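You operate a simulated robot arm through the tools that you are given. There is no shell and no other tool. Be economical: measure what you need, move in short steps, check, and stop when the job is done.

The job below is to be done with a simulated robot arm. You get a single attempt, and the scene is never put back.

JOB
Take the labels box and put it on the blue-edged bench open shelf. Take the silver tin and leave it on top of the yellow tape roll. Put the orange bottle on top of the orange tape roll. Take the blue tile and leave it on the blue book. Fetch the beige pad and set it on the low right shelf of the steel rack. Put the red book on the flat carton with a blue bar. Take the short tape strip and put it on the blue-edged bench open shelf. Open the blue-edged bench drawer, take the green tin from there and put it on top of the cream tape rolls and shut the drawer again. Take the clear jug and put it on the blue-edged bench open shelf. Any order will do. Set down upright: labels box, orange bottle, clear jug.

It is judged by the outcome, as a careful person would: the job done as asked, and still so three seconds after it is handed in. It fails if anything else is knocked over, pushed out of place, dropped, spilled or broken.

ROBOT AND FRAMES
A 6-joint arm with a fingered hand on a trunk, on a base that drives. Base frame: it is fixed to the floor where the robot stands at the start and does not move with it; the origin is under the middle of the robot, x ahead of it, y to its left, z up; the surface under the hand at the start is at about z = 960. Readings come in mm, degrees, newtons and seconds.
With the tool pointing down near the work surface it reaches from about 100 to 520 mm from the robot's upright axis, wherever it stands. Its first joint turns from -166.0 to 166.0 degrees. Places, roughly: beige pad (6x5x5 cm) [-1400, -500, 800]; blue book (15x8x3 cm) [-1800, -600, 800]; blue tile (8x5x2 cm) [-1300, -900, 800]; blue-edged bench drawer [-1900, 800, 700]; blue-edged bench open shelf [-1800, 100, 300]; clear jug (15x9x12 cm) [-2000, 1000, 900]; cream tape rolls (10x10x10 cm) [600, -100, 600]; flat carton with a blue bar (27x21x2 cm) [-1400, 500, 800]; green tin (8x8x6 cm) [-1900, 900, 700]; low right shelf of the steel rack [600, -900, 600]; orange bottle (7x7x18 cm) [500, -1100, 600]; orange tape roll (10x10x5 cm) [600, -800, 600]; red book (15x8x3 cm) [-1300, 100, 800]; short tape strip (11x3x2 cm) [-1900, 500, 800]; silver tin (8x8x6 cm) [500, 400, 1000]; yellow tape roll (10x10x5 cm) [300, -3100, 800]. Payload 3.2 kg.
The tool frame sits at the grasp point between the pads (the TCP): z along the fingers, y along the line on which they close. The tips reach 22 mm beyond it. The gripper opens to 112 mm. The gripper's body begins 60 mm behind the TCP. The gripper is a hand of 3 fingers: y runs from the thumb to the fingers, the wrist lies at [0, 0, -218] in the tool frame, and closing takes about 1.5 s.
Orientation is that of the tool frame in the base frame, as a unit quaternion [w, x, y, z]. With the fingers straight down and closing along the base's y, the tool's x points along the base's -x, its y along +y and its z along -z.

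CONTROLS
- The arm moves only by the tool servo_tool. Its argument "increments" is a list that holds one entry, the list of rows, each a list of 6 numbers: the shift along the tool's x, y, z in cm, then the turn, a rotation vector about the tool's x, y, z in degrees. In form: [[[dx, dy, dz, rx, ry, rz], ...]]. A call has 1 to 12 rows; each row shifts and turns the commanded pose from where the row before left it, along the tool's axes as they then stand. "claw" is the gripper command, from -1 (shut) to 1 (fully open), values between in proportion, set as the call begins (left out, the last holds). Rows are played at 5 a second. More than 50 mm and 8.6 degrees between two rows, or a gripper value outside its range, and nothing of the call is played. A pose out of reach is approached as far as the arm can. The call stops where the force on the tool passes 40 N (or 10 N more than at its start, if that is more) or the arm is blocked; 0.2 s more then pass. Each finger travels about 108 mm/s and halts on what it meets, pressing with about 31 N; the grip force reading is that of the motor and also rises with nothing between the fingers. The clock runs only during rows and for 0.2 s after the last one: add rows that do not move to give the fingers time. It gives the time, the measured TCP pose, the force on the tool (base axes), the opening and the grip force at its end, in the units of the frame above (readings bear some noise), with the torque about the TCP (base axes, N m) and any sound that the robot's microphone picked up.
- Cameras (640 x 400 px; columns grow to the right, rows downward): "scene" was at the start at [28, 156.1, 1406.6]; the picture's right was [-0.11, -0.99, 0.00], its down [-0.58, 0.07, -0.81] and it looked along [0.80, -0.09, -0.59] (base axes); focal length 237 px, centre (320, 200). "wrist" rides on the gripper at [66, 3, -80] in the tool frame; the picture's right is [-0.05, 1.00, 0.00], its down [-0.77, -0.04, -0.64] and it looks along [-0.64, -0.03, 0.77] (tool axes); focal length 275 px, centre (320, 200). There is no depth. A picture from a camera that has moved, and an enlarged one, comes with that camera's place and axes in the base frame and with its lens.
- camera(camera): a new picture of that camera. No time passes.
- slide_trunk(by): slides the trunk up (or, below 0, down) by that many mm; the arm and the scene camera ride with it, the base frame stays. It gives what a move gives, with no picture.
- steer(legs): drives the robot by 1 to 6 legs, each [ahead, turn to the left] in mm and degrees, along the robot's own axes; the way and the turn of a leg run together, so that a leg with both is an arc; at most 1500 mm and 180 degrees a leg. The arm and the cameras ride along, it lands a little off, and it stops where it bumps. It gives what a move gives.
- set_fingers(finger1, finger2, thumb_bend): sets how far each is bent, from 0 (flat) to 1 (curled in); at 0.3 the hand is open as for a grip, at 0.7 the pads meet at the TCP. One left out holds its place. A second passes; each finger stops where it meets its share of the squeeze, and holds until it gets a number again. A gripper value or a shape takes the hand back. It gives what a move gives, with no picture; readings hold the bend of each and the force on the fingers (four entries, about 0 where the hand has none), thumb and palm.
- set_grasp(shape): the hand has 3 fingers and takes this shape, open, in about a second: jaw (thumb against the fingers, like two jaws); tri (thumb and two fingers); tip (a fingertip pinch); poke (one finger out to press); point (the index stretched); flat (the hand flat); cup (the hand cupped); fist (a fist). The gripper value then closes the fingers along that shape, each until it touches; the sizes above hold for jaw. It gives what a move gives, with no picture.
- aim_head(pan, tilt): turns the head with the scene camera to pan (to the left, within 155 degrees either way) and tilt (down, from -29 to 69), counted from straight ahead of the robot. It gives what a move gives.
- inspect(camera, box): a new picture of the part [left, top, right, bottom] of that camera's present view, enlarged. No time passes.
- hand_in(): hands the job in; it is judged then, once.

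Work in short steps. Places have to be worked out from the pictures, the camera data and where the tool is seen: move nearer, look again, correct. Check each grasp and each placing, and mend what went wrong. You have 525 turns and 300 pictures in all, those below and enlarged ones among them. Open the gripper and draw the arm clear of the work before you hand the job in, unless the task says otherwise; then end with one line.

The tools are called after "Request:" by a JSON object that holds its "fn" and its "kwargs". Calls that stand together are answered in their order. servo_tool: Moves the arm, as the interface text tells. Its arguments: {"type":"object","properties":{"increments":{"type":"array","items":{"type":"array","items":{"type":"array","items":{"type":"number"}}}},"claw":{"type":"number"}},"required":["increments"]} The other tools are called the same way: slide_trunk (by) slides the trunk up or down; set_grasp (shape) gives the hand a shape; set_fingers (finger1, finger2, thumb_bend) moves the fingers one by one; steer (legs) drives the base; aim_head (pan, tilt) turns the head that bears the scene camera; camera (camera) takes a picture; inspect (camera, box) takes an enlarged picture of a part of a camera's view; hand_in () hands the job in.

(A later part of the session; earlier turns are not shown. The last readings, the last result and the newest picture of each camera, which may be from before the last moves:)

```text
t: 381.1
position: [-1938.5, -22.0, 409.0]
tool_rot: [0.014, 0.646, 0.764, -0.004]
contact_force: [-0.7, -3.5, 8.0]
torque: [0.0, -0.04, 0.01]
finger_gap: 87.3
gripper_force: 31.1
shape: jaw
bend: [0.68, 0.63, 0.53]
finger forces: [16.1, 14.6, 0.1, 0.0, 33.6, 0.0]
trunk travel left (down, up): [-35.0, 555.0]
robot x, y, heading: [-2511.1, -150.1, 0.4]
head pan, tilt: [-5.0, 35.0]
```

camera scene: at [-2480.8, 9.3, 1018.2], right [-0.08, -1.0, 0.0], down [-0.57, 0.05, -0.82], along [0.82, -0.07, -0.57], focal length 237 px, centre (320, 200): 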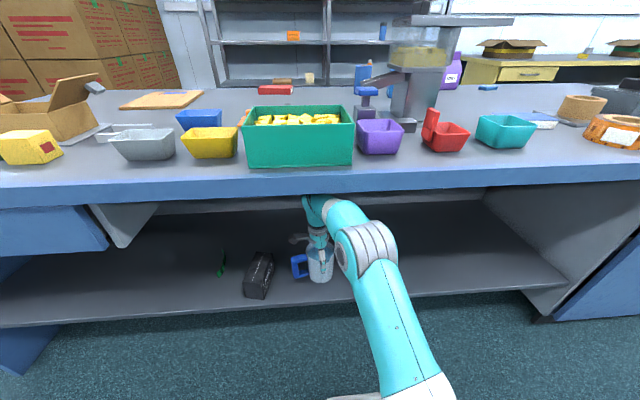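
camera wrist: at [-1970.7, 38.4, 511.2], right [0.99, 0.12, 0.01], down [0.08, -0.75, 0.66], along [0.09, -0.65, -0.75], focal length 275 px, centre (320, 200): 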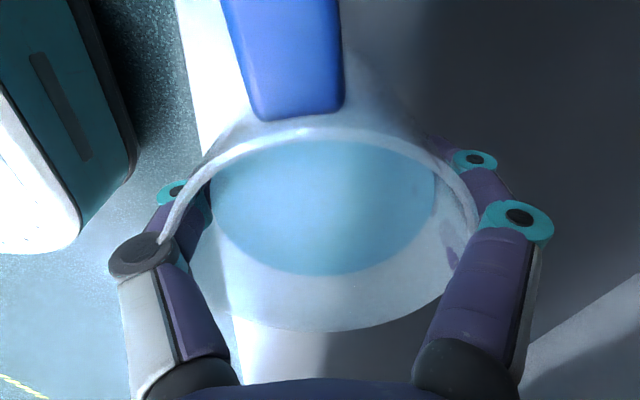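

Contact at the expected height. Open and check.

Request:
{"fn": "servo_tool", "kwargs": {"increments": [[[0, 0, 0, 0, 0, 0], [0, 0, 0, 0, 0, 0], [0, 0, 0, 0, 0, 0], [0, 0, 0, 0, 0, 0], [0, 0, 0, 0, 0, 0]]], "claw": 1}}

Request:
{"fn": "set_fingers", "kwargs": {"finger1": 0.1, "finger2": 0.1, "thumb_bend": 0.1}}

Request:
{"fn": "camera", "kwargs": {"camera": "wrist"}}

```text
t: 382.3
position: [-1939.1, -23.7, 408.1]
tool_rot: [0.015, 0.646, 0.764, -0.005]
contact_force: [-2.5, -4.4, 14.2]
torque: [0.11, 0.0, 0.09]
finger_gap: 111.7
gripper_force: 0.0
shape: jaw
bend: [0.3, 0.3, 0.3]
finger forces: [2.6, 3.6, 0.0, 0.0, 10.3, 0.0]
trunk travel left (down, up): [-35.0, 555.0]
robot x, y, heading: [-2508.6, -145.9, 0.4]
head pan, tilt: [-5.0, 35.0]
```

```text
t: 383.3
position: [-1939.1, -21.3, 406.9]
tool_rot: [0.015, 0.646, 0.764, -0.005]
contact_force: [-0.1, -0.2, 0.4]
torque: [0.01, -0.02, 0.0]
finger_gap: 141.6
gripper_force: 0.1
shape: fingers
bend: [0.1, 0.1, 0.1]
finger forces: [0.0, 0.0, 0.0, 0.1, 0.4, 0.1]
trunk travel left (down, up): [-35.0, 555.0]
robot x, y, heading: [-2507.9, -148.9, 0.5]
head pan, tilt: [-5.0, 35.0]
```

```text
152 pictures are left
camera wrist: at [-1946.5, 46.0, 485.7], right [0.99, 0.12, 0.01], down [0.08, -0.75, 0.66], along [0.09, -0.65, -0.75], focal length 275 px, centre (320, 200)
```

wrist: 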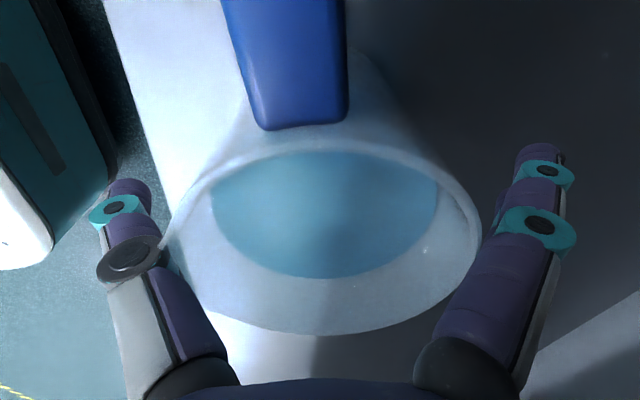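

Released. Raise slowly ~64 mm to clear the rim (staying below the bench underside), watching force.

Request:
{"fn": "servo_tool", "kwargs": {"increments": [[[0, 0, -1.5, 0, 0, 0], [0, 0, -1.5, 0, 0, 0], [0, 0, -1.5, 0, 0, 0], [0, 0, -1.2, 0, 0, 0], [0, 0, -0.7, 0, 0, 0], [0, 0, 0, 0, 0, 0]]]}}

Request:
{"fn": "camera", "kwargs": {"camera": "wrist"}}

Request:
{"fn": "camera", "kwargs": {"camera": "scene"}}

```text
t: 384.7
position: [-1939.9, -20.4, 472.0]
tool_rot: [0.014, 0.645, 0.764, -0.006]
contact_force: [0.7, 0.2, 0.3]
torque: [0.0, 0.02, -0.01]
finger_gap: 141.7
gripper_force: 0.0
shape: fingers
bend: [0.1, 0.1, 0.1]
finger forces: [0.0, 0.0, 0.1, 0.0, 0.0, 0.0]
trunk travel left (down, up): [-35.0, 555.0]
robot x, y, heading: [-2506.3, -148.3, 0.5]
head pan, tilt: [-5.0, 35.0]
```

```text
151 pictures are left
camera wrist: at [-1947.4, 47.8, 549.9], right [0.99, 0.12, 0.01], down [0.08, -0.75, 0.66], along [0.09, -0.65, -0.75], focal length 275 px, centre (320, 200)
```

wrist: 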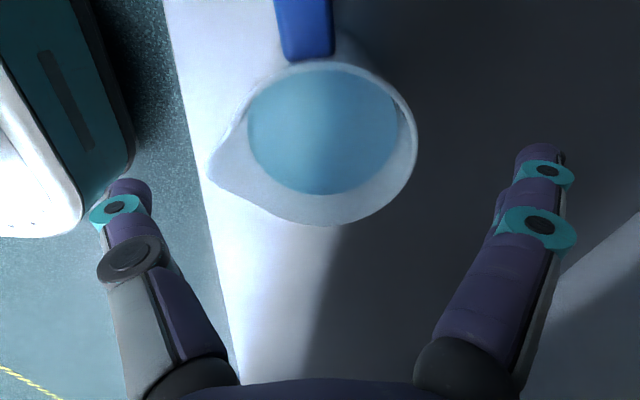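

```text
150 pictures are left
camera scene: at [-2481.2, 9.1, 1018.2], right [-0.08, -1.0, 0.0], down [-0.57, 0.05, -0.82], along [0.82, -0.07, -0.57], focal length 237 px, centre (320, 200)
```

scene: 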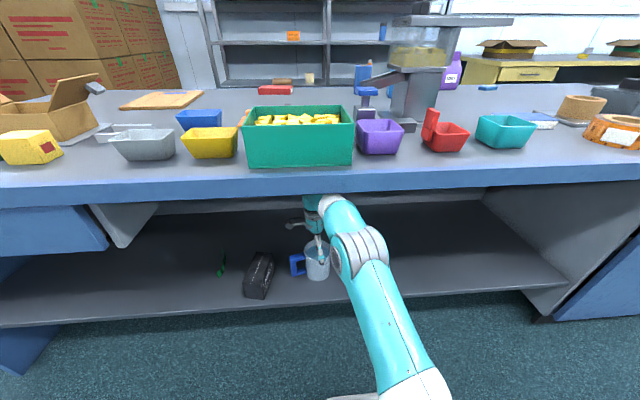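

Jug stands upright. I slide the hand sideways (−y) off the jug, then reverse out.

Request:
{"fn": "servo_tool", "kwargs": {"increments": [[[-3.8, 0, 0, 0, 0, 0], [-3.8, 0, 0, 0, 0, 0], [-3.8, 0, 0, 0, 0, 0], [0, 0, 0, 0, 0, 0]]]}}

Request:
{"fn": "steer", "kwargs": {"legs": [[-370, 0]]}}

Request:
{"fn": "camera", "kwargs": {"camera": "scene"}}

```text
t: 385.7
position: [-1920.7, -134.2, 473.8]
tool_rot: [0.013, 0.646, 0.764, -0.004]
contact_force: [0.1, -0.3, 0.5]
torque: [-0.01, -0.03, 0.02]
finger_gap: 142.0
gripper_force: 0.1
shape: fingers
bend: [0.1, 0.1, 0.1]
finger forces: [0.1, 0.1, 0.1, 0.0, 0.1, 0.0]
trunk travel left (down, up): [-35.0, 555.0]
robot x, y, heading: [-2508.9, -152.5, 0.3]
head pan, tilt: [-5.0, 35.0]
```

```text
t: 388.0
position: [-2286.6, -136.2, 472.6]
tool_rot: [0.014, 0.645, 0.764, -0.006]
contact_force: [0.3, -0.2, 0.5]
torque: [0.02, -0.02, -0.03]
finger_gap: 141.5
gripper_force: 0.0
shape: fingers
bend: [0.1, 0.1, 0.1]
finger forces: [0.1, 0.1, 0.1, 0.0, 0.1, 0.1]
trunk travel left (down, up): [-35.0, 555.0]
robot x, y, heading: [-2871.8, -152.5, 0.6]
head pan, tilt: [-5.0, 35.0]
```

```text
149 pictures are left
camera scene: at [-2847.3, 6.4, 1018.2], right [-0.08, -1.0, 0.0], down [-0.57, 0.05, -0.82], along [0.82, -0.07, -0.57], focal length 237 px, centre (320, 200)
```

scene: 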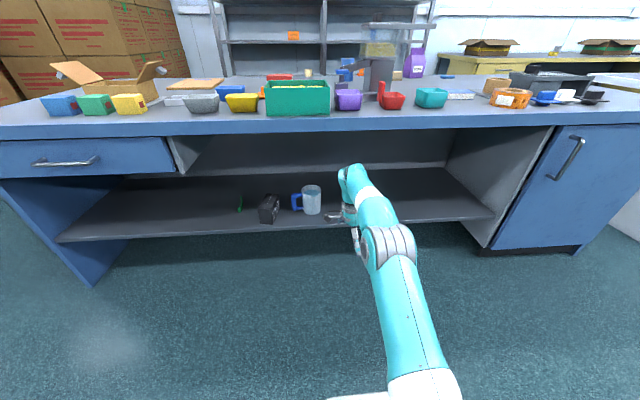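

All three items are on the open shelf. Next the drawer: move to y≈750 facing it.

Request:
{"fn": "steer", "kwargs": {"legs": [[0, 90], [895, 0], [0, -90]]}}

Request:
{"fn": "servo_tool", "kwargs": {"increments": [[[0, 0, 0, 0, 0, 4.8], [0, 0, 0, 0, 0, 4.8], [0, 0.5, -2.5, -8.3, 0, 0], [0, 0.84, -2.4, -8.3, 0, 0], [0, 1.2, -2.25, -8.3, 0, 0], [0, 1.5, -2.05, -8.3, 0, 0], [0, 1.78, -1.82, -8.3, 0, 0], [0, 2.04, -1.52, -8.3, 0, 0], [0, 2.24, -1.22, -8.3, 0, 0], [0, 2.38, -0.9, -8.3, 0, 0], [0, 2.5, -0.52, -8.3, 0, 0], [0, 0, 0, 0, 0, 0]]], "claw": 1}}

Request:
{"fn": "camera", "kwargs": {"camera": "scene"}}

Request:
{"fn": "camera", "kwargs": {"camera": "wrist"}}

```text
t: 400.4
position: [-2303.7, 773.0, 474.2]
tool_rot: [0.015, 0.641, 0.768, -0.005]
contact_force: [0.7, -0.3, 0.1]
torque: [-0.04, 0.0, -0.03]
finger_gap: 141.8
gripper_force: 0.1
shape: fingers
bend: [0.1, 0.1, 0.1]
finger forces: [0.0, 0.0, 0.0, 0.0, 0.1, 0.1]
trunk travel left (down, up): [-35.0, 555.0]
robot x, y, heading: [-2889.5, 751.4, 0.9]
head pan, tilt: [-5.0, 35.0]
```

```text
t: 403.0
position: [-2267.1, 768.0, 674.1]
tool_rot: [0.416, 0.585, 0.585, 0.378]
contact_force: [-0.3, -0.4, 0.1]
torque: [0.01, 0.0, 0.0]
finger_gap: 112.3
gripper_force: 0.0
shape: jaw
bend: [0.3, 0.3, 0.3]
finger forces: [0.0, 0.0, 0.0, 0.0, 0.0, 0.1]
out of reach, approached as far as the arm can: row 10, 11
trunk travel left (down, up): [-35.0, 555.0]
robot x, y, heading: [-2888.2, 749.0, 1.0]
head pan, tilt: [-5.0, 35.0]
```

```text
148 pictures are left
camera scene: at [-2866.0, 908.9, 1018.2], right [-0.07, -1.0, 0.0], down [-0.57, 0.04, -0.82], along [0.82, -0.06, -0.57], focal length 237 px, centre (320, 200)
```

scene: 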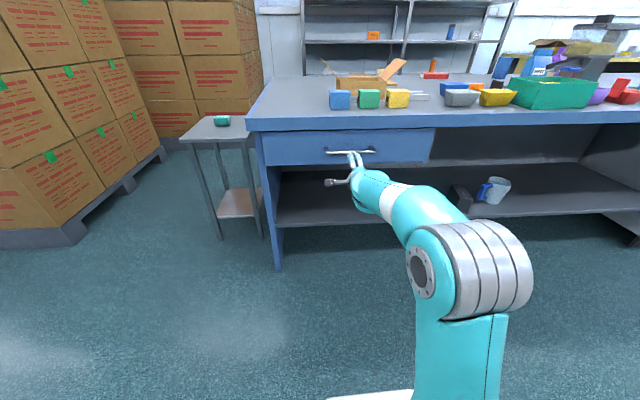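

```text
147 pictures are left
camera wrist: at [-2337.4, 837.2, 704.5], right [0.37, -0.02, 0.93], down [-0.63, -0.74, 0.24], along [0.69, -0.67, -0.28], focal length 275 px, centre (320, 200)
```

wrist: 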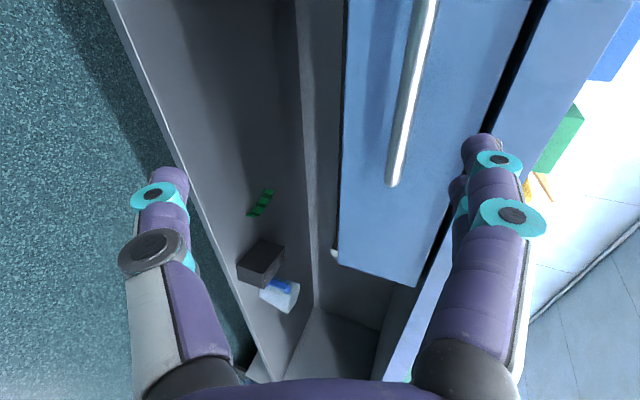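

Bar at ≈x −2130, z≈692, y 674–832. I drive forward 95 mm, keeping short of it.

Request:
{"fn": "steer", "kwargs": {"legs": [[95, 0]]}}

Request:
{"fn": "servo_tool", "kwargs": {"increments": [[[-0.5, 1.0, -0.4, 0, 0, 0], [-0.5, 0.7, -0.3, 0, 0, 0], [0, 0, 0, 0, 0, 0]]]}}

Request:
{"fn": "camera", "kwargs": {"camera": "wrist"}}

Request:
{"fn": "inspect", "kwargs": {"camera": "scene", "box": [250, 110, 450, 235]}}

```text
t: 404.2
position: [-2171.6, 769.8, 674.5]
tool_rot: [0.416, 0.585, 0.585, 0.377]
contact_force: [-0.1, 0.3, 0.6]
torque: [0.01, -0.01, -0.01]
finger_gap: 112.0
gripper_force: 0.0
shape: jaw
bend: [0.3, 0.3, 0.3]
finger forces: [0.1, 0.1, 0.0, 0.0, 0.0, 0.0]
trunk travel left (down, up): [-35.0, 555.0]
robot x, y, heading: [-2798.1, 751.8, 1.1]
head pan, tilt: [-5.0, 35.0]
```

```text
t: 405.0
position: [-2173.9, 760.6, 693.9]
tool_rot: [0.416, 0.585, 0.586, 0.377]
contact_force: [0.0, 0.3, -0.5]
torque: [0.03, -0.01, 0.01]
finger_gap: 112.1
gripper_force: 0.0
shape: jaw
bend: [0.3, 0.3, 0.3]
finger forces: [0.0, 0.0, 0.0, 0.1, 0.0, 0.0]
trunk travel left (down, up): [-35.0, 555.0]
robot x, y, heading: [-2798.1, 753.2, 1.1]
head pan, tilt: [-5.0, 35.0]
```

```text
146 pictures are left
camera wrist: at [-2242.5, 830.2, 723.5], right [0.37, -0.02, 0.93], down [-0.63, -0.74, 0.24], along [0.69, -0.67, -0.28], focal length 275 px, centre (320, 200)
```

wrist: 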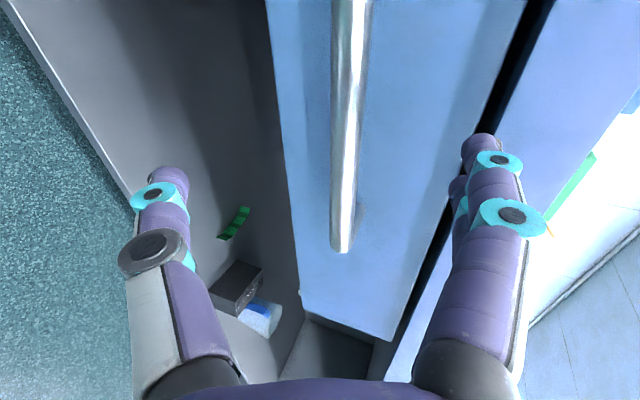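

```text
3.20 times, centred on (350, 172) of scene
camera zoom: at [-2771.0, 910.7, 1018.2], right [-0.07, -1.0, 0.0], down [-0.57, 0.04, -0.82], along [0.82, -0.06, -0.57], focal length 758 px, centre (224, 288)
```

zoom: 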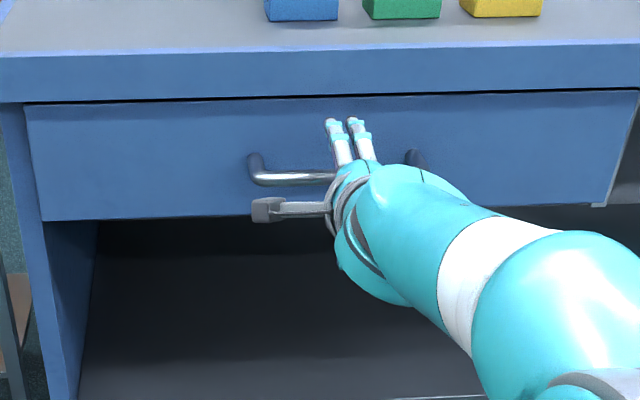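

Bar at x≈−2121, z≈691, between the jaws. Advance ~50 mm along x.

Request:
{"fn": "servo_tool", "kwargs": {"increments": [[[0, 0.55, 1.5, 0, 0, 0], [0, 0.55, 1.5, 0, 0, 0], [0, 0.55, 1.5, 0, 0, 0], [0, 0, 0, 0, 0, 0]]]}}

Request:
{"fn": "camera", "kwargs": {"camera": "wrist"}}

```text
t: 406.0
position: [-2128.2, 759.7, 695.8]
tool_rot: [0.416, 0.584, 0.585, 0.379]
contact_force: [-27.7, 0.7, -1.6]
torque: [-0.04, -1.42, 0.4]
finger_gap: 111.5
gripper_force: 0.1
shape: jaw
bend: [0.33, 0.3, 0.3]
finger forces: [27.6, 0.0, 0.0, 0.1, 0.0, 0.0]
trunk travel left (down, up): [-35.0, 555.0]
robot x, y, heading: [-2799.7, 756.0, 1.0]
head pan, tilt: [-5.0, 35.0]
```

```text
144 pictures are left
camera wrist: at [-2196.6, 829.3, 723.6], right [0.37, -0.02, 0.93], down [-0.63, -0.74, 0.23], along [0.69, -0.67, -0.28], focal length 275 px, centre (320, 200)
```

wrist: 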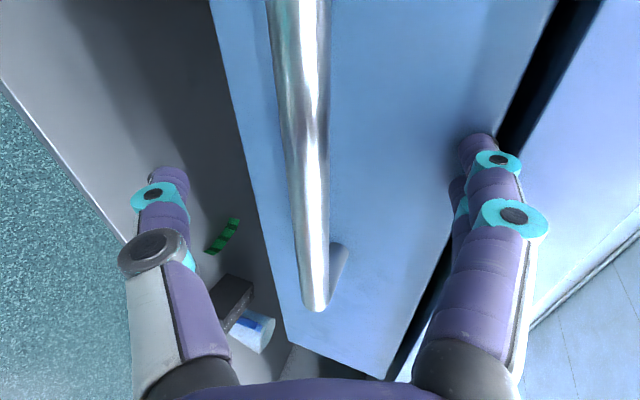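

The upper fingertip touches the drawer face. I back off 15 mm, narrow the jaws to ~50 mm, and advance again.

Request:
{"fn": "servo_tool", "kwargs": {"increments": [[[0, -0.5, -1.4, 0, 0, 0], [0, 0, 0, 0, 0, 0], [0, 0, 0, 0, 0, 0], [0, 0, 0, 0, 0, 0]]], "claw": -0.1}}

Request:
{"fn": "camera", "kwargs": {"camera": "wrist"}}

```text
t: 407.0
position: [-2138.9, 759.1, 691.5]
tool_rot: [0.414, 0.585, 0.585, 0.378]
contact_force: [0.4, 0.2, -0.4]
torque: [0.01, 0.03, -0.01]
finger_gap: 50.9
gripper_force: 0.1
shape: jaw
bend: [0.73, 0.73, 0.7]
finger forces: [0.1, 0.0, 0.0, 0.0, 0.1, 0.1]
trunk travel left (down, up): [-35.0, 555.0]
robot x, y, heading: [-2799.6, 751.0, 1.3]
head pan, tilt: [-5.0, 35.0]
```

```text
143 pictures are left
camera wrist: at [-2209.6, 829.8, 722.8], right [0.37, -0.02, 0.93], down [-0.63, -0.74, 0.24], along [0.69, -0.67, -0.28], focal length 275 px, centre (320, 200)
```

wrist: 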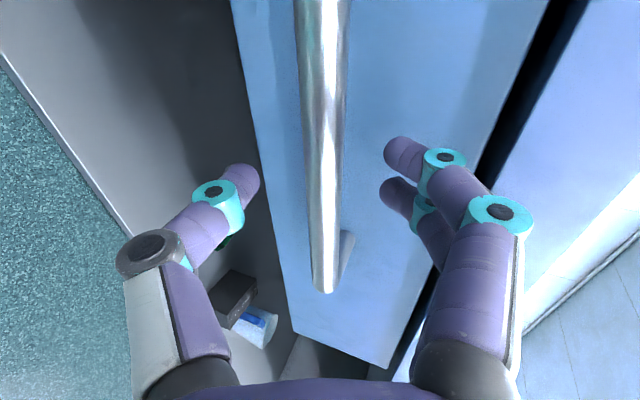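

Advance 14 mm and close on the bar.

Request:
{"fn": "servo_tool", "kwargs": {"increments": [[[0, 0.3, 0.7, 0, 0, 0], [0, 0.25, 0.6, 0, 0, 0], [0, 0, 0, 0, 0, 0]]]}}

Request:
{"fn": "servo_tool", "kwargs": {"increments": [[[0, 0, 0, 0, 0, 0], [0, 0, 0, 0, 0, 0], [0, 0, 0, 0, 0, 0], [0, 0, 0, 0, 0, 0], [0, 0, 0, 0, 0, 0], [0, 0, 0, 0, 0, 0]]], "claw": -1}}

Request:
{"fn": "camera", "kwargs": {"camera": "wrist"}}

```text
t: 407.8
position: [-2126.1, 758.6, 692.1]
tool_rot: [0.415, 0.585, 0.586, 0.377]
contact_force: [-0.6, -0.1, -0.3]
torque: [0.0, 0.01, 0.0]
finger_gap: 50.9
gripper_force: 0.1
shape: jaw
bend: [0.73, 0.73, 0.7]
finger forces: [0.0, 0.1, 0.0, 0.0, 0.0, 0.0]
trunk travel left (down, up): [-35.0, 555.0]
robot x, y, heading: [-2796.8, 753.8, 1.3]
head pan, tilt: [-5.0, 35.0]
```

```text
t: 409.2
position: [-2125.4, 758.6, 690.7]
tool_rot: [0.414, 0.586, 0.586, 0.377]
contact_force: [0.7, -0.5, -15.3]
torque: [0.01, -0.01, -0.01]
finger_gap: 0.1
gripper_force: 30.7
shape: jaw
bend: [0.64, 0.64, 0.75]
finger forces: [0.2, 0.0, 0.1, 0.1, 31.5, 0.1]
trunk travel left (down, up): [-35.0, 555.0]
robot x, y, heading: [-2797.6, 750.4, 1.0]
head pan, tilt: [-5.0, 35.0]
```

```text
142 pictures are left
camera wrist: at [-2194.3, 828.7, 721.0], right [0.37, -0.02, 0.93], down [-0.63, -0.74, 0.24], along [0.68, -0.67, -0.29], focal length 275 px, centre (320, 200)
```

wrist: 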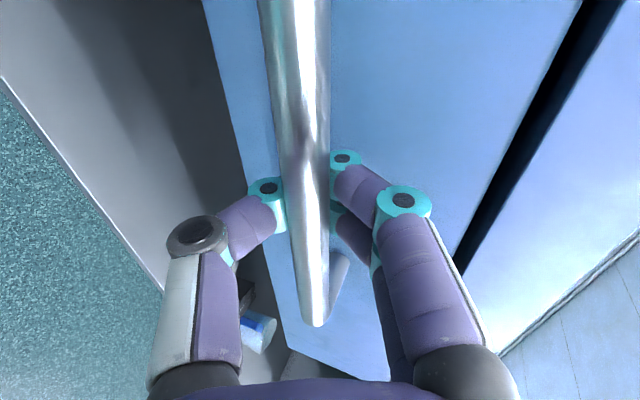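

The fingers hook behind the bar. Pull by reversing.

Request:
{"fn": "steer", "kwargs": {"legs": [[-120, 0]]}}

Request:
{"fn": "camera", "kwargs": {"camera": "scene"}}

```text
t: 410.4
position: [-2244.9, 758.1, 691.2]
tool_rot: [0.415, 0.586, 0.585, 0.377]
contact_force: [0.5, 13.3, -18.1]
torque: [0.1, -0.05, -0.05]
finger_gap: 0.0
gripper_force: 30.9
shape: jaw
bend: [0.64, 0.64, 0.75]
finger forces: [0.3, 0.1, 0.0, 0.1, 33.0, 0.0]
trunk travel left (down, up): [-35.0, 555.0]
robot x, y, heading: [-2921.1, 750.0, 1.3]
head pan, tilt: [-5.0, 35.0]
```

```text
141 pictures are left
camera scene: at [-2890.7, 909.4, 1017.9], right [-0.07, -1.0, 0.0], down [-0.57, 0.04, -0.82], along [0.82, -0.06, -0.57], focal length 237 px, centre (320, 200)
```

scene: 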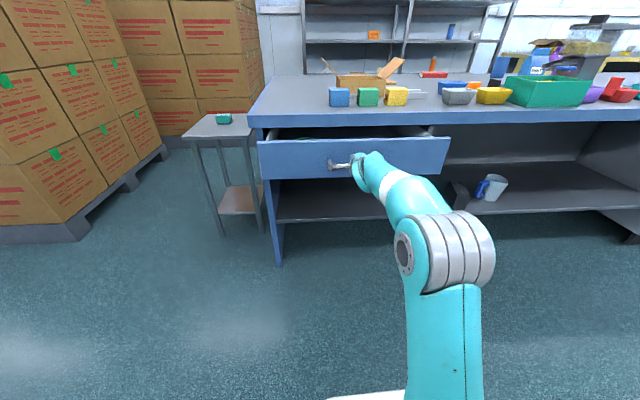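

Drawer opens smoothly. Pull another 180 mm.

Request:
{"fn": "steer", "kwargs": {"legs": [[-180, 0]]}}

Request:
{"fn": "camera", "kwargs": {"camera": "scene"}}

```text
t: 411.9
position: [-2425.9, 754.0, 690.4]
tool_rot: [0.414, 0.586, 0.586, 0.377]
contact_force: [-0.6, 17.8, -20.7]
torque: [0.12, -0.08, -0.1]
finger_gap: 0.2
gripper_force: 30.8
shape: jaw
bend: [0.64, 0.64, 0.76]
finger forces: [1.3, 0.4, 0.1, 0.0, 35.5, 0.1]
trunk travel left (down, up): [-35.0, 555.0]
robot x, y, heading: [-3096.1, 747.6, 1.2]
head pan, tilt: [-5.0, 35.0]
```

```text
140 pictures are left
camera scene: at [-3071.3, 905.9, 1017.8], right [-0.07, -1.0, 0.0], down [-0.57, 0.04, -0.82], along [0.82, -0.05, -0.58], focal length 237 px, centre (320, 200)
```

scene: 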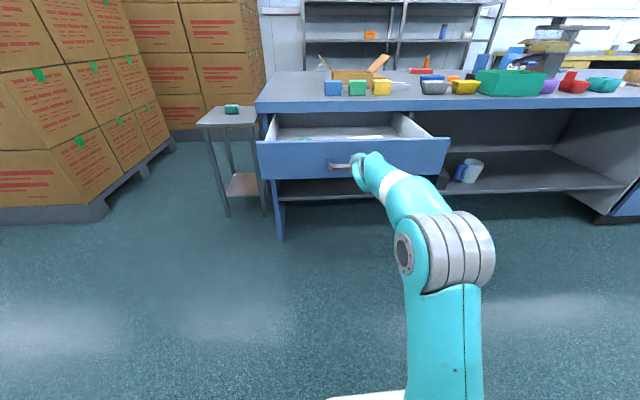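

Drawer is open ~300 mm. Release the handle, back away, and raise the trunk for a look inside.

Request:
{"fn": "servo_tool", "kwargs": {"increments": [[[0, 0, 0, 0, 0, 0], [0, 0, 0, 0, 0, 0], [0, 0, 0, 0, 0, 0], [0, 0, 0, 0, 0, 0]]], "claw": 0.2}}

Request:
{"fn": "steer", "kwargs": {"legs": [[-180, 0]]}}

Request:
{"fn": "slide_trunk", "kwargs": {"by": 400}}

Request:
{"fn": "aim_head", "kwargs": {"pan": -5, "tilt": 40}}

Request:
{"fn": "camera", "kwargs": {"camera": "scene"}}

```text
t: 412.9
position: [-2426.8, 752.1, 692.2]
tool_rot: [0.415, 0.585, 0.586, 0.377]
contact_force: [-0.6, 0.5, 0.4]
torque: [0.01, -0.04, -0.01]
finger_gap: 66.9
gripper_force: 0.0
shape: jaw
bend: [0.71, 0.71, 0.71]
finger forces: [0.0, 0.1, 0.0, 0.0, 0.1, 0.0]
trunk travel left (down, up): [-35.0, 555.0]
robot x, y, heading: [-3099.6, 748.1, 1.2]
head pan, tilt: [-5.0, 35.0]
```

```text
t: 414.4
position: [-2608.0, 748.8, 692.2]
tool_rot: [0.414, 0.586, 0.586, 0.377]
contact_force: [-0.7, -0.5, -0.7]
torque: [-0.01, -0.02, -0.03]
finger_gap: 66.7
gripper_force: 0.0
shape: jaw
bend: [0.71, 0.71, 0.71]
finger forces: [0.1, 0.0, 0.0, 0.1, 0.0, 0.1]
trunk travel left (down, up): [-35.0, 555.0]
robot x, y, heading: [-3273.9, 740.0, 0.8]
head pan, tilt: [-5.0, 35.0]
```

```text
t: 418.3
position: [-2607.9, 748.0, 1091.9]
tool_rot: [0.415, 0.585, 0.586, 0.378]
contact_force: [0.7, -0.2, 0.2]
torque: [0.01, 0.02, 0.05]
finger_gap: 66.8
gripper_force: 0.2
shape: jaw
bend: [0.71, 0.71, 0.71]
finger forces: [0.0, 0.0, 0.0, 0.0, 0.1, 0.0]
trunk travel left (down, up): [-435.0, 155.0]
robot x, y, heading: [-3279.4, 739.6, 1.1]
head pan, tilt: [-5.0, 35.0]
```

```text
t: 418.9
position: [-2609.0, 748.6, 1091.9]
tool_rot: [0.415, 0.586, 0.585, 0.377]
contact_force: [0.1, -0.5, -0.3]
torque: [0.02, 0.0, 0.01]
finger_gap: 66.6
gripper_force: 0.0
shape: jaw
bend: [0.71, 0.71, 0.71]
finger forces: [0.0, 0.0, 0.0, 0.0, 0.0, 0.1]
trunk travel left (down, up): [-435.0, 155.0]
robot x, y, heading: [-3283.2, 739.0, 1.3]
head pan, tilt: [-5.0, 40.0]
```

```text
139 pictures are left
camera scene: at [-3257.0, 900.8, 1410.7], right [-0.07, -1.0, 0.0], down [-0.64, 0.04, -0.77], along [0.76, -0.05, -0.64], focal length 237 px, centre (320, 200)
```

scene: 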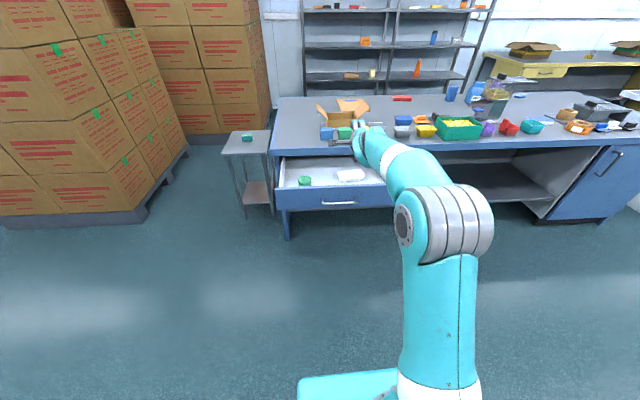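

Green tin seen in the drawer. Zoom in.

Request:
{"fn": "inspect", "kwargs": {"camera": "scene", "box": [260, 130, 420, 230]}}

```text
4.00 times, centred on (340, 180) of scene
camera zoom: at [-3257.0, 900.8, 1410.7], right [-0.07, -1.0, 0.0], down [-0.64, 0.04, -0.77], along [0.76, -0.05, -0.64], focal length 947 px, centre (240, 280)
```

zoom: 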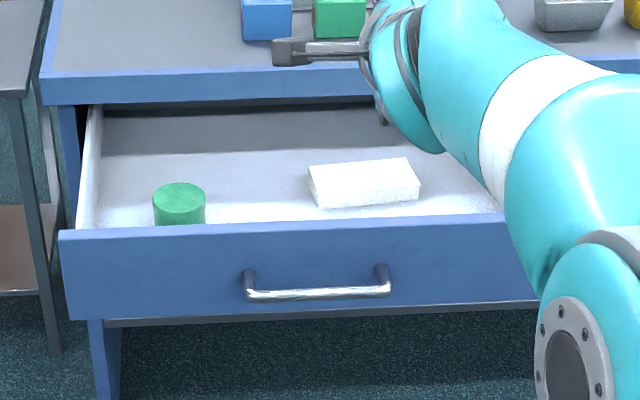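

Tin at ≈(-2245, 914), top ≈z 700, behind the drawer front (top z≈753). I un-roll the tool and set the pitch to 45°.

Request:
{"fn": "servo_tool", "kwargs": {"increments": [[[0, 0, 0, 0, 0, -8.2], [0, 0, 0, 0, 0, -8.2], [0, 0, 0, 0, 0, -8.2], [0, 0, 0, 0, 0, -8.2], [0, 0, 0, 0, 0, -8.2], [0, 0, 0, 0, 0, -8.2], [0, 0, 0, 0, 0, -8.2], [0, 0, 0, 0, 0, -8.2], [0, 0, 0, 0, 0, -8.2], [0, 0, 0, 0, 0, -8.2], [0, 0, 0, 0, 0, -8.0], [0, 0, 0, 0, 0, 0]]], "claw": 1}}

Request:
{"fn": "steer", "kwargs": {"legs": [[0, 89], [160, 0], [0, -90]]}}

```text
t: 421.5
position: [-2608.4, 748.1, 1091.9]
tool_rot: [0.56, -0.001, 0.828, -0.027]
contact_force: [-0.1, 0.0, -0.1]
torque: [-0.02, 0.01, -0.01]
finger_gap: 111.8
gripper_force: 0.1
shape: jaw
bend: [0.3, 0.3, 0.3]
finger forces: [0.0, 0.0, 0.1, 0.1, 0.1, 0.0]
trunk travel left (down, up): [-435.0, 155.0]
robot x, y, heading: [-3280.7, 743.4, 1.0]
head pan, tilt: [-5.0, 40.0]
```

```text
t: 430.6
position: [-2609.3, 897.2, 1090.6]
tool_rot: [0.56, 0.009, 0.828, -0.033]
contact_force: [-0.1, -0.2, 0.4]
torque: [-0.02, 0.03, -0.01]
finger_gap: 111.7
gripper_force: 0.1
shape: jaw
bend: [0.3, 0.3, 0.3]
finger forces: [0.0, 0.0, 0.1, 0.1, 0.0, 0.0]
trunk travel left (down, up): [-435.0, 155.0]
robot x, y, heading: [-3280.8, 904.2, -0.1]
head pan, tilt: [-5.0, 40.0]
```

Level the tool, pitch to 45°, lower the trunk 320 mm, and retract a bit.

Request:
{"fn": "servo_tool", "kwargs": {"increments": [[[0, 0, 0, -2.8, 0, 1.7], [0, 0, 0, 0, 7.7, 0], [0, 0, 0, 0, 7.7, 0], [0, 0, 0, 0, 7.7, 0], [0.83, 0, -3.65, 0, 0, 0], [0.83, 0, -3.65, 0, 0, 0], [0.83, 0, -3.65, 0, 0, 0], [0, 0, 0, 0, 0, 0]]]}}

Request:
{"fn": "slide_trunk", "kwargs": {"by": -320}}

Request:
{"fn": "steer", "kwargs": {"legs": [[380, 0]]}}

Request:
{"fn": "camera", "kwargs": {"camera": "wrist"}}

Request:
{"fn": "camera", "kwargs": {"camera": "scene"}}

```text
t: 432.4
position: [-2706.8, 897.3, 1152.4]
tool_rot: [0.384, 0.008, 0.923, -0.003]
contact_force: [-0.3, 0.4, 0.8]
torque: [-0.01, 0.02, -0.02]
finger_gap: 112.2
gripper_force: 0.0
shape: jaw
bend: [0.3, 0.3, 0.3]
finger forces: [0.0, 0.0, 0.1, 0.0, 0.0, 0.1]
trunk travel left (down, up): [-435.0, 155.0]
robot x, y, heading: [-3277.3, 905.9, 0.2]
head pan, tilt: [-5.0, 40.0]
```

```text
t: 435.5
position: [-2705.2, 897.0, 832.4]
tool_rot: [0.383, 0.007, 0.924, -0.003]
contact_force: [0.0, 0.4, -0.1]
torque: [-0.05, 0.01, 0.03]
finger_gap: 111.7
gripper_force: 0.0
shape: jaw
bend: [0.3, 0.3, 0.3]
finger forces: [0.0, 0.0, 0.0, 0.1, 0.1, 0.1]
trunk travel left (down, up): [-115.0, 475.0]
robot x, y, heading: [-3280.4, 902.5, 0.2]
head pan, tilt: [-5.0, 40.0]
```

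```text
t: 437.9
position: [-2324.9, 900.6, 831.6]
tool_rot: [0.383, 0.006, 0.924, -0.002]
contact_force: [-0.2, -0.2, 0.0]
torque: [0.01, 0.03, -0.01]
finger_gap: 112.0
gripper_force: 0.0
shape: jaw
bend: [0.3, 0.3, 0.3]
finger forces: [0.0, 0.0, 0.0, 0.0, 0.1, 0.1]
trunk travel left (down, up): [-115.0, 475.0]
robot x, y, heading: [-2900.7, 903.9, 0.1]
head pan, tilt: [-5.0, 40.0]
```

```text
137 pictures are left
camera wrist: at [-2426.7, 904.8, 842.6], right [0.05, 1.0, 0.03], down [0.09, -0.04, 0.99], along [0.99, -0.04, -0.1], focal length 275 px, centre (320, 200)
```

wrist: 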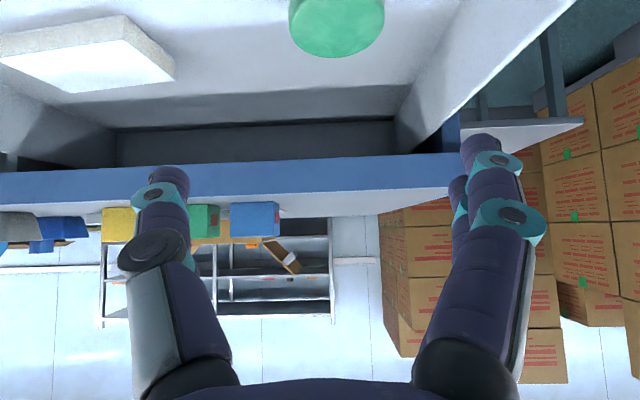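

```text
136 pictures are left
camera scene: at [-2875.0, 1061.7, 1090.7], right [-0.08, -1.0, 0.0], down [-0.64, 0.05, -0.77], along [0.76, -0.06, -0.64], focal length 237 px, centre (320, 200)
```

scene: 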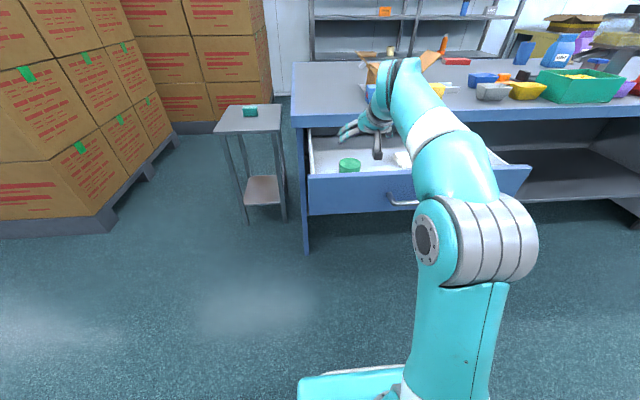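

Tin estimate ≈(-2226, 915), top ≈690. I use pitch 40° to clear the drawer front, move over it and descend part-way.

Request:
{"fn": "servo_tool", "kwargs": {"increments": [[[0, 0, 0, 0, 5, 0], [-3.2, 0.7, 2.7, 0, 0, 0], [-3.2, 0.7, 2.7, 0, 0, 0], [2.1, 0, 2.5, 0, 0, 0], [2.1, 0, 2.5, 0, 0, 0], [0, 0, 0, 0, 0, 0]]]}}

Request:
{"fn": "camera", "kwargs": {"camera": "wrist"}}

Request:
{"fn": "inspect", "kwargs": {"camera": "scene", "box": [290, 100, 450, 220]}}

```text
t: 439.4
position: [-2233.3, 914.7, 769.9]
tool_rot: [0.34, 0.007, 0.94, -0.002]
contact_force: [0.2, -0.5, -0.2]
torque: [-0.04, 0.0, 0.03]
finger_gap: 112.0
gripper_force: 0.1
shape: jaw
bend: [0.3, 0.3, 0.3]
finger forces: [0.0, 0.0, 0.0, 0.1, 0.0, 0.0]
out of reach, approached as far as the arm can: row 3, 4, 5
trunk travel left (down, up): [-115.0, 475.0]
robot x, y, heading: [-2899.6, 903.0, -0.1]
head pan, tilt: [-5.0, 40.0]
```

```text
135 pictures are left
camera wrist: at [-2334.3, 920.4, 789.8], right [0.05, 1.0, 0.03], down [0.18, -0.04, 0.98], along [0.98, -0.04, -0.19], focal length 275 px, centre (320, 200)
```

wrist: 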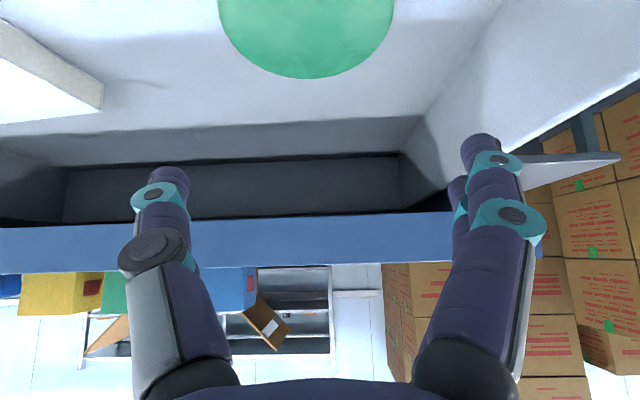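

```text
3.33 times, centred on (370, 160) of scene
camera zoom: at [-2875.0, 1061.7, 1090.7], right [-0.08, -1.0, 0.0], down [-0.64, 0.05, -0.77], along [0.76, -0.06, -0.64], focal length 789 px, centre (153, 333)
```

zoom: 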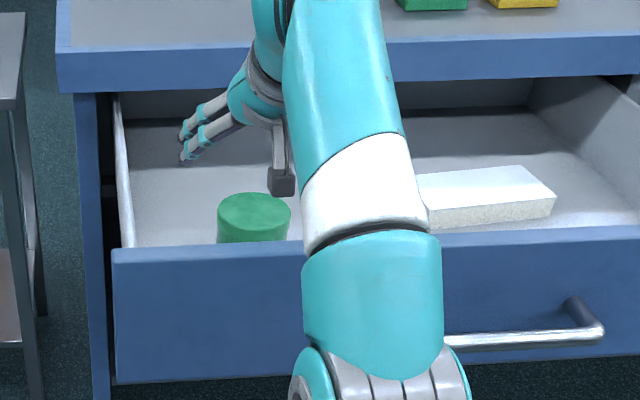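

Centre ≈(-2225, 911), top ≈689. The arm is near its reach limit, so I pull back 65 mm and drive 60 mm closer.

Request:
{"fn": "servo_tool", "kwargs": {"increments": [[[2.6, -0.2, -2.14, 0, 0, 0], [2.6, -0.2, -2.14, 0, 0, 0], [0, 0, 0, 0, 0, 0]]]}}

Request:
{"fn": "steer", "kwargs": {"legs": [[60, 0]]}}

Request:
{"fn": "servo_tool", "kwargs": {"increments": [[[1.6, 0, 1.9, 0, 0, 0], [1.6, 0, 1.9, 0, 0, 0], [0, 0, 0, 0, 0, 0]]]}}

Request:
{"fn": "camera", "kwargs": {"camera": "wrist"}}

```text
t: 440.1
position: [-2256.5, 912.3, 804.9]
tool_rot: [0.342, 0.005, 0.94, -0.001]
contact_force: [0.5, 0.7, -0.2]
torque: [0.01, -0.05, 0.02]
finger_gap: 112.0
gripper_force: 0.1
shape: jaw
bend: [0.3, 0.3, 0.3]
finger forces: [0.0, 0.0, 0.0, 0.1, 0.1, 0.0]
out of reach, approached as far as the arm can: row 1, 2
trunk travel left (down, up): [-115.0, 475.0]
robot x, y, heading: [-2899.2, 901.1, 0.2]
head pan, tilt: [-5.0, 40.0]
```

```text
t: 441.1
position: [-2196.9, 913.1, 803.7]
tool_rot: [0.342, 0.006, 0.94, -0.001]
contact_force: [-0.3, -0.1, -0.5]
torque: [-0.01, -0.03, -0.02]
finger_gap: 111.7
gripper_force: 0.2
shape: jaw
bend: [0.3, 0.3, 0.3]
finger forces: [0.0, 0.0, 0.0, 0.0, 0.0, 0.1]
trunk travel left (down, up): [-115.0, 475.0]
robot x, y, heading: [-2839.1, 904.6, 0.1]
head pan, tilt: [-5.0, 40.0]
```

```text
t: 441.9
position: [-2172.1, 912.6, 771.1]
tool_rot: [0.341, 0.007, 0.94, -0.002]
contact_force: [0.3, 0.0, -0.6]
torque: [0.01, -0.02, 0.02]
finger_gap: 112.0
gripper_force: 0.0
shape: jaw
bend: [0.3, 0.3, 0.3]
finger forces: [0.0, 0.1, 0.0, 0.1, 0.0, 0.0]
out of reach, approached as far as the arm can: row 1, 2
trunk travel left (down, up): [-115.0, 475.0]
robot x, y, heading: [-2838.6, 906.4, 0.3]
head pan, tilt: [-5.0, 40.0]
```

```text
133 pictures are left
camera wrist: at [-2273.2, 917.8, 788.9], right [0.05, 1.0, 0.03], down [0.18, -0.04, 0.98], along [0.98, -0.04, -0.19], focal length 275 px, centre (320, 200)
```

wrist: 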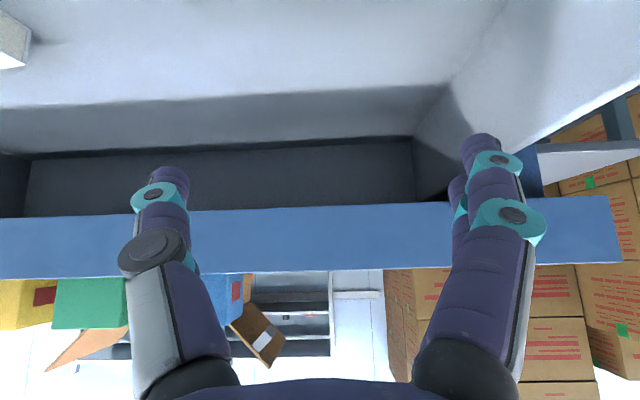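

Just at the outer reach limit. Pull back 75 mm, then descend.

Request:
{"fn": "servo_tool", "kwargs": {"increments": [[[2.9, 0, -2.4, 0, 0, 0], [2.9, 0, -2.4, 0, 0, 0], [0.6, 0, 0.8, 0, 0, 0], [0, 0, 0, 0, 0, 0]]]}}

Request:
{"fn": "camera", "kwargs": {"camera": "wrist"}}

```text
t: 442.9
position: [-2193.1, 916.3, 799.1]
tool_rot: [0.34, 0.007, 0.94, -0.002]
contact_force: [0.3, 0.3, 0.5]
torque: [-0.01, -0.01, 0.0]
finger_gap: 111.8
gripper_force: 0.1
shape: jaw
bend: [0.3, 0.3, 0.3]
finger forces: [0.0, 0.0, 0.0, 0.0, 0.1, 0.1]
out of reach, approached as far as the arm can: row 1, 2, 3
trunk travel left (down, up): [-115.0, 475.0]
robot x, y, heading: [-2840.9, 905.8, 0.2]
head pan, tilt: [-5.0, 40.0]
```

```text
132 pictures are left
camera wrist: at [-2294.0, 921.0, 818.4], right [0.05, 1.0, 0.03], down [0.19, -0.04, 0.98], along [0.98, -0.04, -0.19], focal length 275 px, centre (320, 200)
```

wrist: 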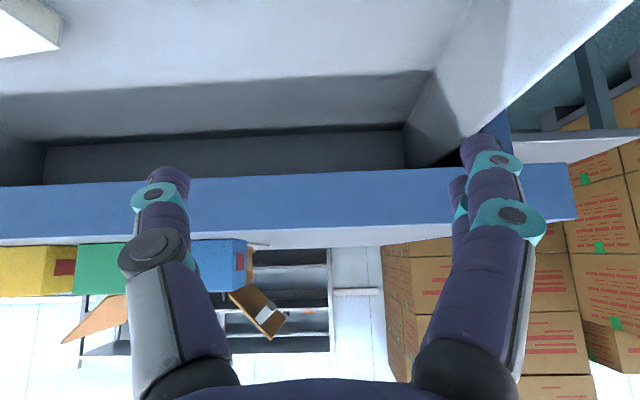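

I instead reverse the robot ~48 mm to put the TCP above the tin, then lower with the trunk.

Request:
{"fn": "steer", "kwargs": {"legs": [[-48, 0]]}}

Request:
{"fn": "slide_trunk", "kwargs": {"by": -60}}

Request:
{"fn": "camera", "kwargs": {"camera": "wrist"}}

Request:
{"fn": "inspect", "kwargs": {"camera": "scene", "box": [290, 100, 450, 220]}}

```text
t: 443.8
position: [-2242.2, 916.3, 798.3]
tool_rot: [0.34, 0.006, 0.94, -0.002]
contact_force: [-0.8, -0.1, 0.1]
torque: [0.0, 0.01, 0.03]
finger_gap: 112.1
gripper_force: 0.1
shape: jaw
bend: [0.3, 0.3, 0.3]
finger forces: [0.0, 0.0, 0.0, 0.0, 0.0, 0.0]
trunk travel left (down, up): [-115.0, 475.0]
robot x, y, heading: [-2885.2, 902.0, 0.4]
head pan, tilt: [-5.0, 40.0]
```

```text
t: 444.8
position: [-2241.3, 917.0, 738.5]
tool_rot: [0.34, 0.006, 0.94, -0.001]
contact_force: [0.4, 0.8, -0.5]
torque: [-0.02, 0.03, -0.01]
finger_gap: 111.9
gripper_force: 0.0
shape: jaw
bend: [0.3, 0.3, 0.3]
finger forces: [0.1, 0.0, 0.0, 0.0, 0.0, 0.0]
trunk travel left (down, up): [-55.0, 535.0]
robot x, y, heading: [-2886.0, 904.6, 0.5]
head pan, tilt: [-5.0, 40.0]
```

```text
131 pictures are left
camera wrist: at [-2342.5, 920.6, 758.4], right [0.05, 1.0, 0.03], down [0.19, -0.04, 0.98], along [0.98, -0.04, -0.19], focal length 275 px, centre (320, 200)
```

wrist: 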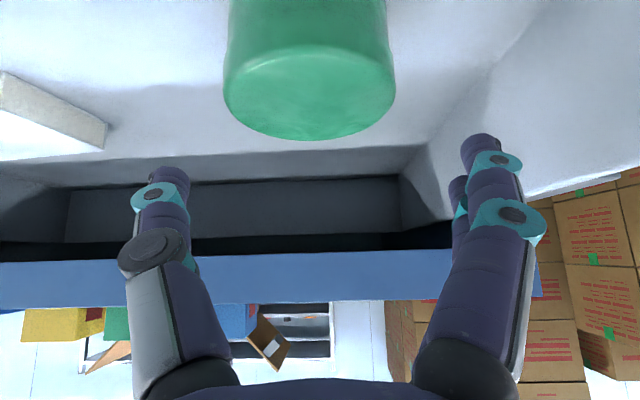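

```text
3.33 times, centred on (370, 160) of scene
camera zoom: at [-2863.0, 1061.7, 1030.6], right [-0.08, -1.0, 0.0], down [-0.64, 0.05, -0.77], along [0.76, -0.06, -0.64], focal length 789 px, centre (153, 333)
```

zoom: 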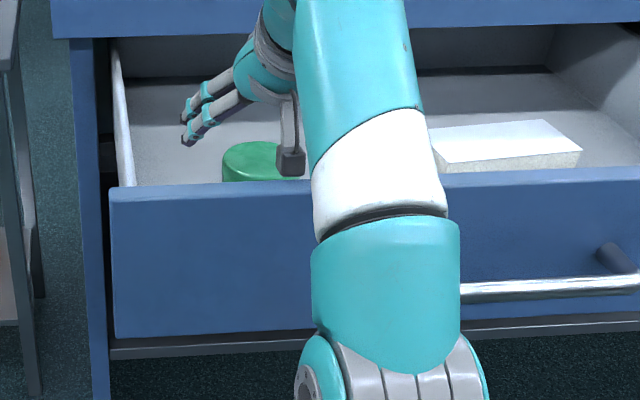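

Tin well centred (≈6 mm left shift needed). Lower another 50 mm with the trunk and correct y.

Request:
{"fn": "servo_tool", "kwargs": {"increments": [[[0, -0.6, 0, 0, 0, 0], [0, 0, 0, 0, 0, 0]]]}}

Request:
{"fn": "slide_trunk", "kwargs": {"by": -50}}

Request:
{"fn": "camera", "kwargs": {"camera": "wrist"}}

```text
t: 445.4
position: [-2242.2, 909.7, 738.7]
tool_rot: [0.34, 0.007, 0.941, -0.002]
contact_force: [-0.7, -0.4, 1.0]
torque: [-0.01, 0.0, -0.01]
finger_gap: 111.8
gripper_force: 0.1
shape: jaw
bend: [0.3, 0.3, 0.3]
finger forces: [0.0, 0.0, 0.1, 0.0, 0.1, 0.0]
trunk travel left (down, up): [-55.0, 535.0]
robot x, y, heading: [-2885.8, 902.7, 0.3]
head pan, tilt: [-5.0, 40.0]
```

```text
t: 446.4
position: [-2242.0, 910.3, 689.0]
tool_rot: [0.34, 0.007, 0.94, -0.002]
contact_force: [-0.4, -0.8, -0.2]
torque: [-0.01, 0.0, 0.03]
finger_gap: 111.8
gripper_force: 0.1
shape: jaw
bend: [0.3, 0.3, 0.3]
finger forces: [0.1, 0.0, 0.0, 0.0, 0.0, 0.1]
trunk travel left (down, up): [-5.0, 585.0]
robot x, y, heading: [-2890.6, 905.1, 0.3]
head pan, tilt: [-5.0, 40.0]
```

```text
129 pictures are left
camera wrist: at [-2342.5, 914.6, 708.4], right [0.05, 1.0, 0.03], down [0.19, -0.04, 0.98], along [0.98, -0.04, -0.19], focal length 275 px, centre (320, 200)
```

wrist: 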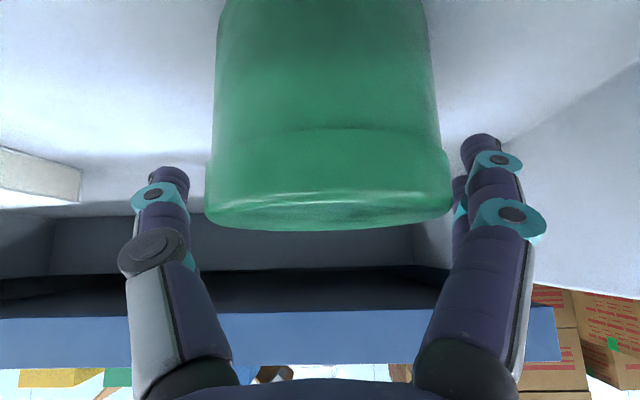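

Centre is ≈(-2245, 913), top ≈695. Move back 13 mm and down 17 mm, then close.

Request:
{"fn": "servo_tool", "kwargs": {"increments": [[[1.1, 0.1, 0.2, 0, 0, 0], [1.0, 0.1, 0.2, 0, 0, 0], [0, 0, 0, 0, 0, 0]]]}}

Request:
{"fn": "servo_tool", "kwargs": {"increments": [[[0, 0, 0, 0, 0, 0], [0, 0, 0, 0, 0, 0], [0, 0, 0, 0, 0, 0], [0, 0, 0, 0, 0, 0], [0, 0, 0, 0, 0, 0], [0, 0, 0, 0, 0, 0], [0, 0, 0, 0, 0, 0]]], "claw": -1}}

Request:
{"fn": "camera", "kwargs": {"camera": "wrist"}}

```text
t: 447.2
position: [-2241.2, 909.4, 688.3]
tool_rot: [0.339, 0.006, 0.941, -0.001]
contact_force: [-0.3, 0.3, -0.6]
torque: [0.01, 0.02, 0.01]
finger_gap: 111.8
gripper_force: 0.0
shape: jaw
bend: [0.3, 0.3, 0.3]
finger forces: [0.0, 0.1, 0.0, 0.1, 0.0, 0.0]
out of reach, approached as far as the arm can: row 1, 2
trunk travel left (down, up): [-5.0, 585.0]
robot x, y, heading: [-2893.3, 904.1, 0.2]
head pan, tilt: [-5.0, 40.0]
```

```text
t: 448.8
position: [-2240.7, 909.2, 687.2]
tool_rot: [0.339, 0.006, 0.941, -0.001]
contact_force: [0.4, -0.1, 0.3]
torque: [0.04, -0.02, -0.01]
finger_gap: 0.0
gripper_force: 31.2
shape: jaw
bend: [0.75, 0.68, 0.75]
finger forces: [0.4, 0.0, 0.1, 0.0, 0.0, 0.1]
trunk travel left (down, up): [-5.0, 585.0]
robot x, y, heading: [-2888.2, 901.3, 0.3]
head pan, tilt: [-5.0, 40.0]
```

```text
128 pictures are left
camera wrist: at [-2342.6, 914.7, 708.5], right [0.05, 1.0, 0.03], down [0.19, -0.04, 0.98], along [0.98, -0.04, -0.19], focal length 275 px, centre (320, 200)
```

wrist: 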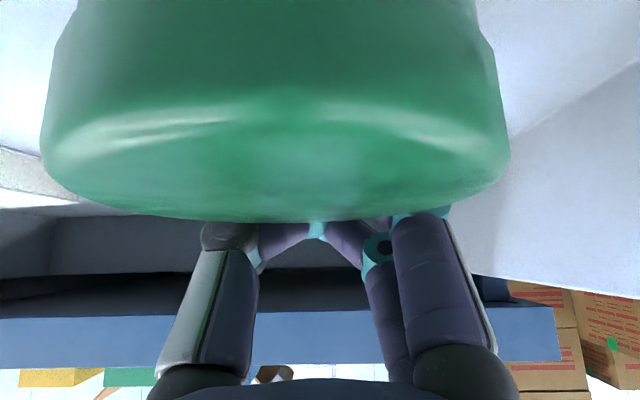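

The correction move didn't execute (elbow is fully stretched/singular), and the tin slid toward the drawer front, still upright. I open the fingers, raise the trunk clear, and re-fold the arm.

Request:
{"fn": "servo_tool", "kwargs": {"increments": [[[0, 0, 0, 0, 0, 0], [0, 0, 0, 0, 0, 0], [0, 0, 0, 0, 0, 0], [0, 0, 0, 0, 0, 0], [0, 0, 0, 0, 0, 0], [0, 0, 0, 0, 0, 0]]], "claw": 1}}

Request:
{"fn": "camera", "kwargs": {"camera": "wrist"}}

Request:
{"fn": "inspect", "kwargs": {"camera": "scene", "box": [290, 100, 450, 220]}}

```text
t: 450.2
position: [-2242.4, 909.9, 690.1]
tool_rot: [0.34, 0.007, 0.94, -0.002]
contact_force: [-0.7, 0.3, -0.2]
torque: [0.0, -0.02, -0.01]
finger_gap: 111.8
gripper_force: 0.0
shape: jaw
bend: [0.3, 0.3, 0.3]
finger forces: [0.0, 0.1, 0.0, 0.0, 0.0, 0.0]
trunk travel left (down, up): [-5.0, 585.0]
robot x, y, heading: [-2885.1, 900.8, 0.7]
head pan, tilt: [-5.0, 40.0]
```

```text
127 pictures are left
camera wrist: at [-2342.5, 914.6, 708.5], right [0.05, 1.0, 0.03], down [0.19, -0.04, 0.98], along [0.98, -0.04, -0.19], focal length 275 px, centre (320, 200)
```

wrist: 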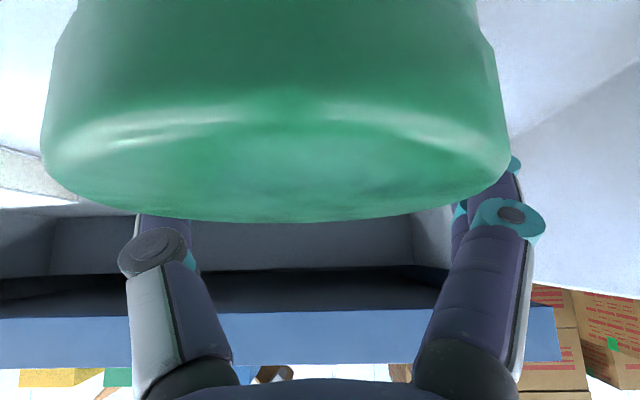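

```text
3.33 times, centred on (370, 160) of scene
camera zoom: at [-2862.9, 1061.7, 980.7], right [-0.08, -1.0, 0.0], down [-0.64, 0.05, -0.77], along [0.76, -0.06, -0.64], focal length 789 px, centre (153, 333)
```

zoom: 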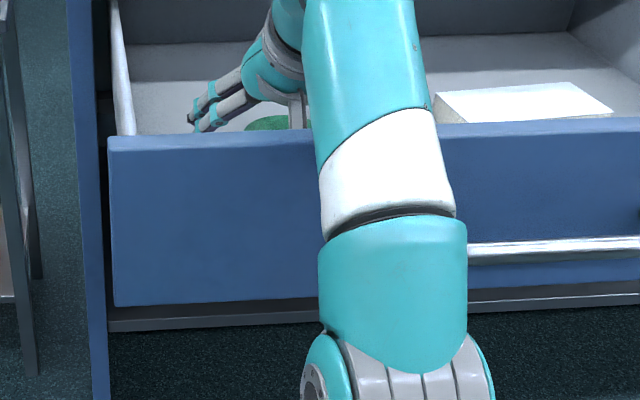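

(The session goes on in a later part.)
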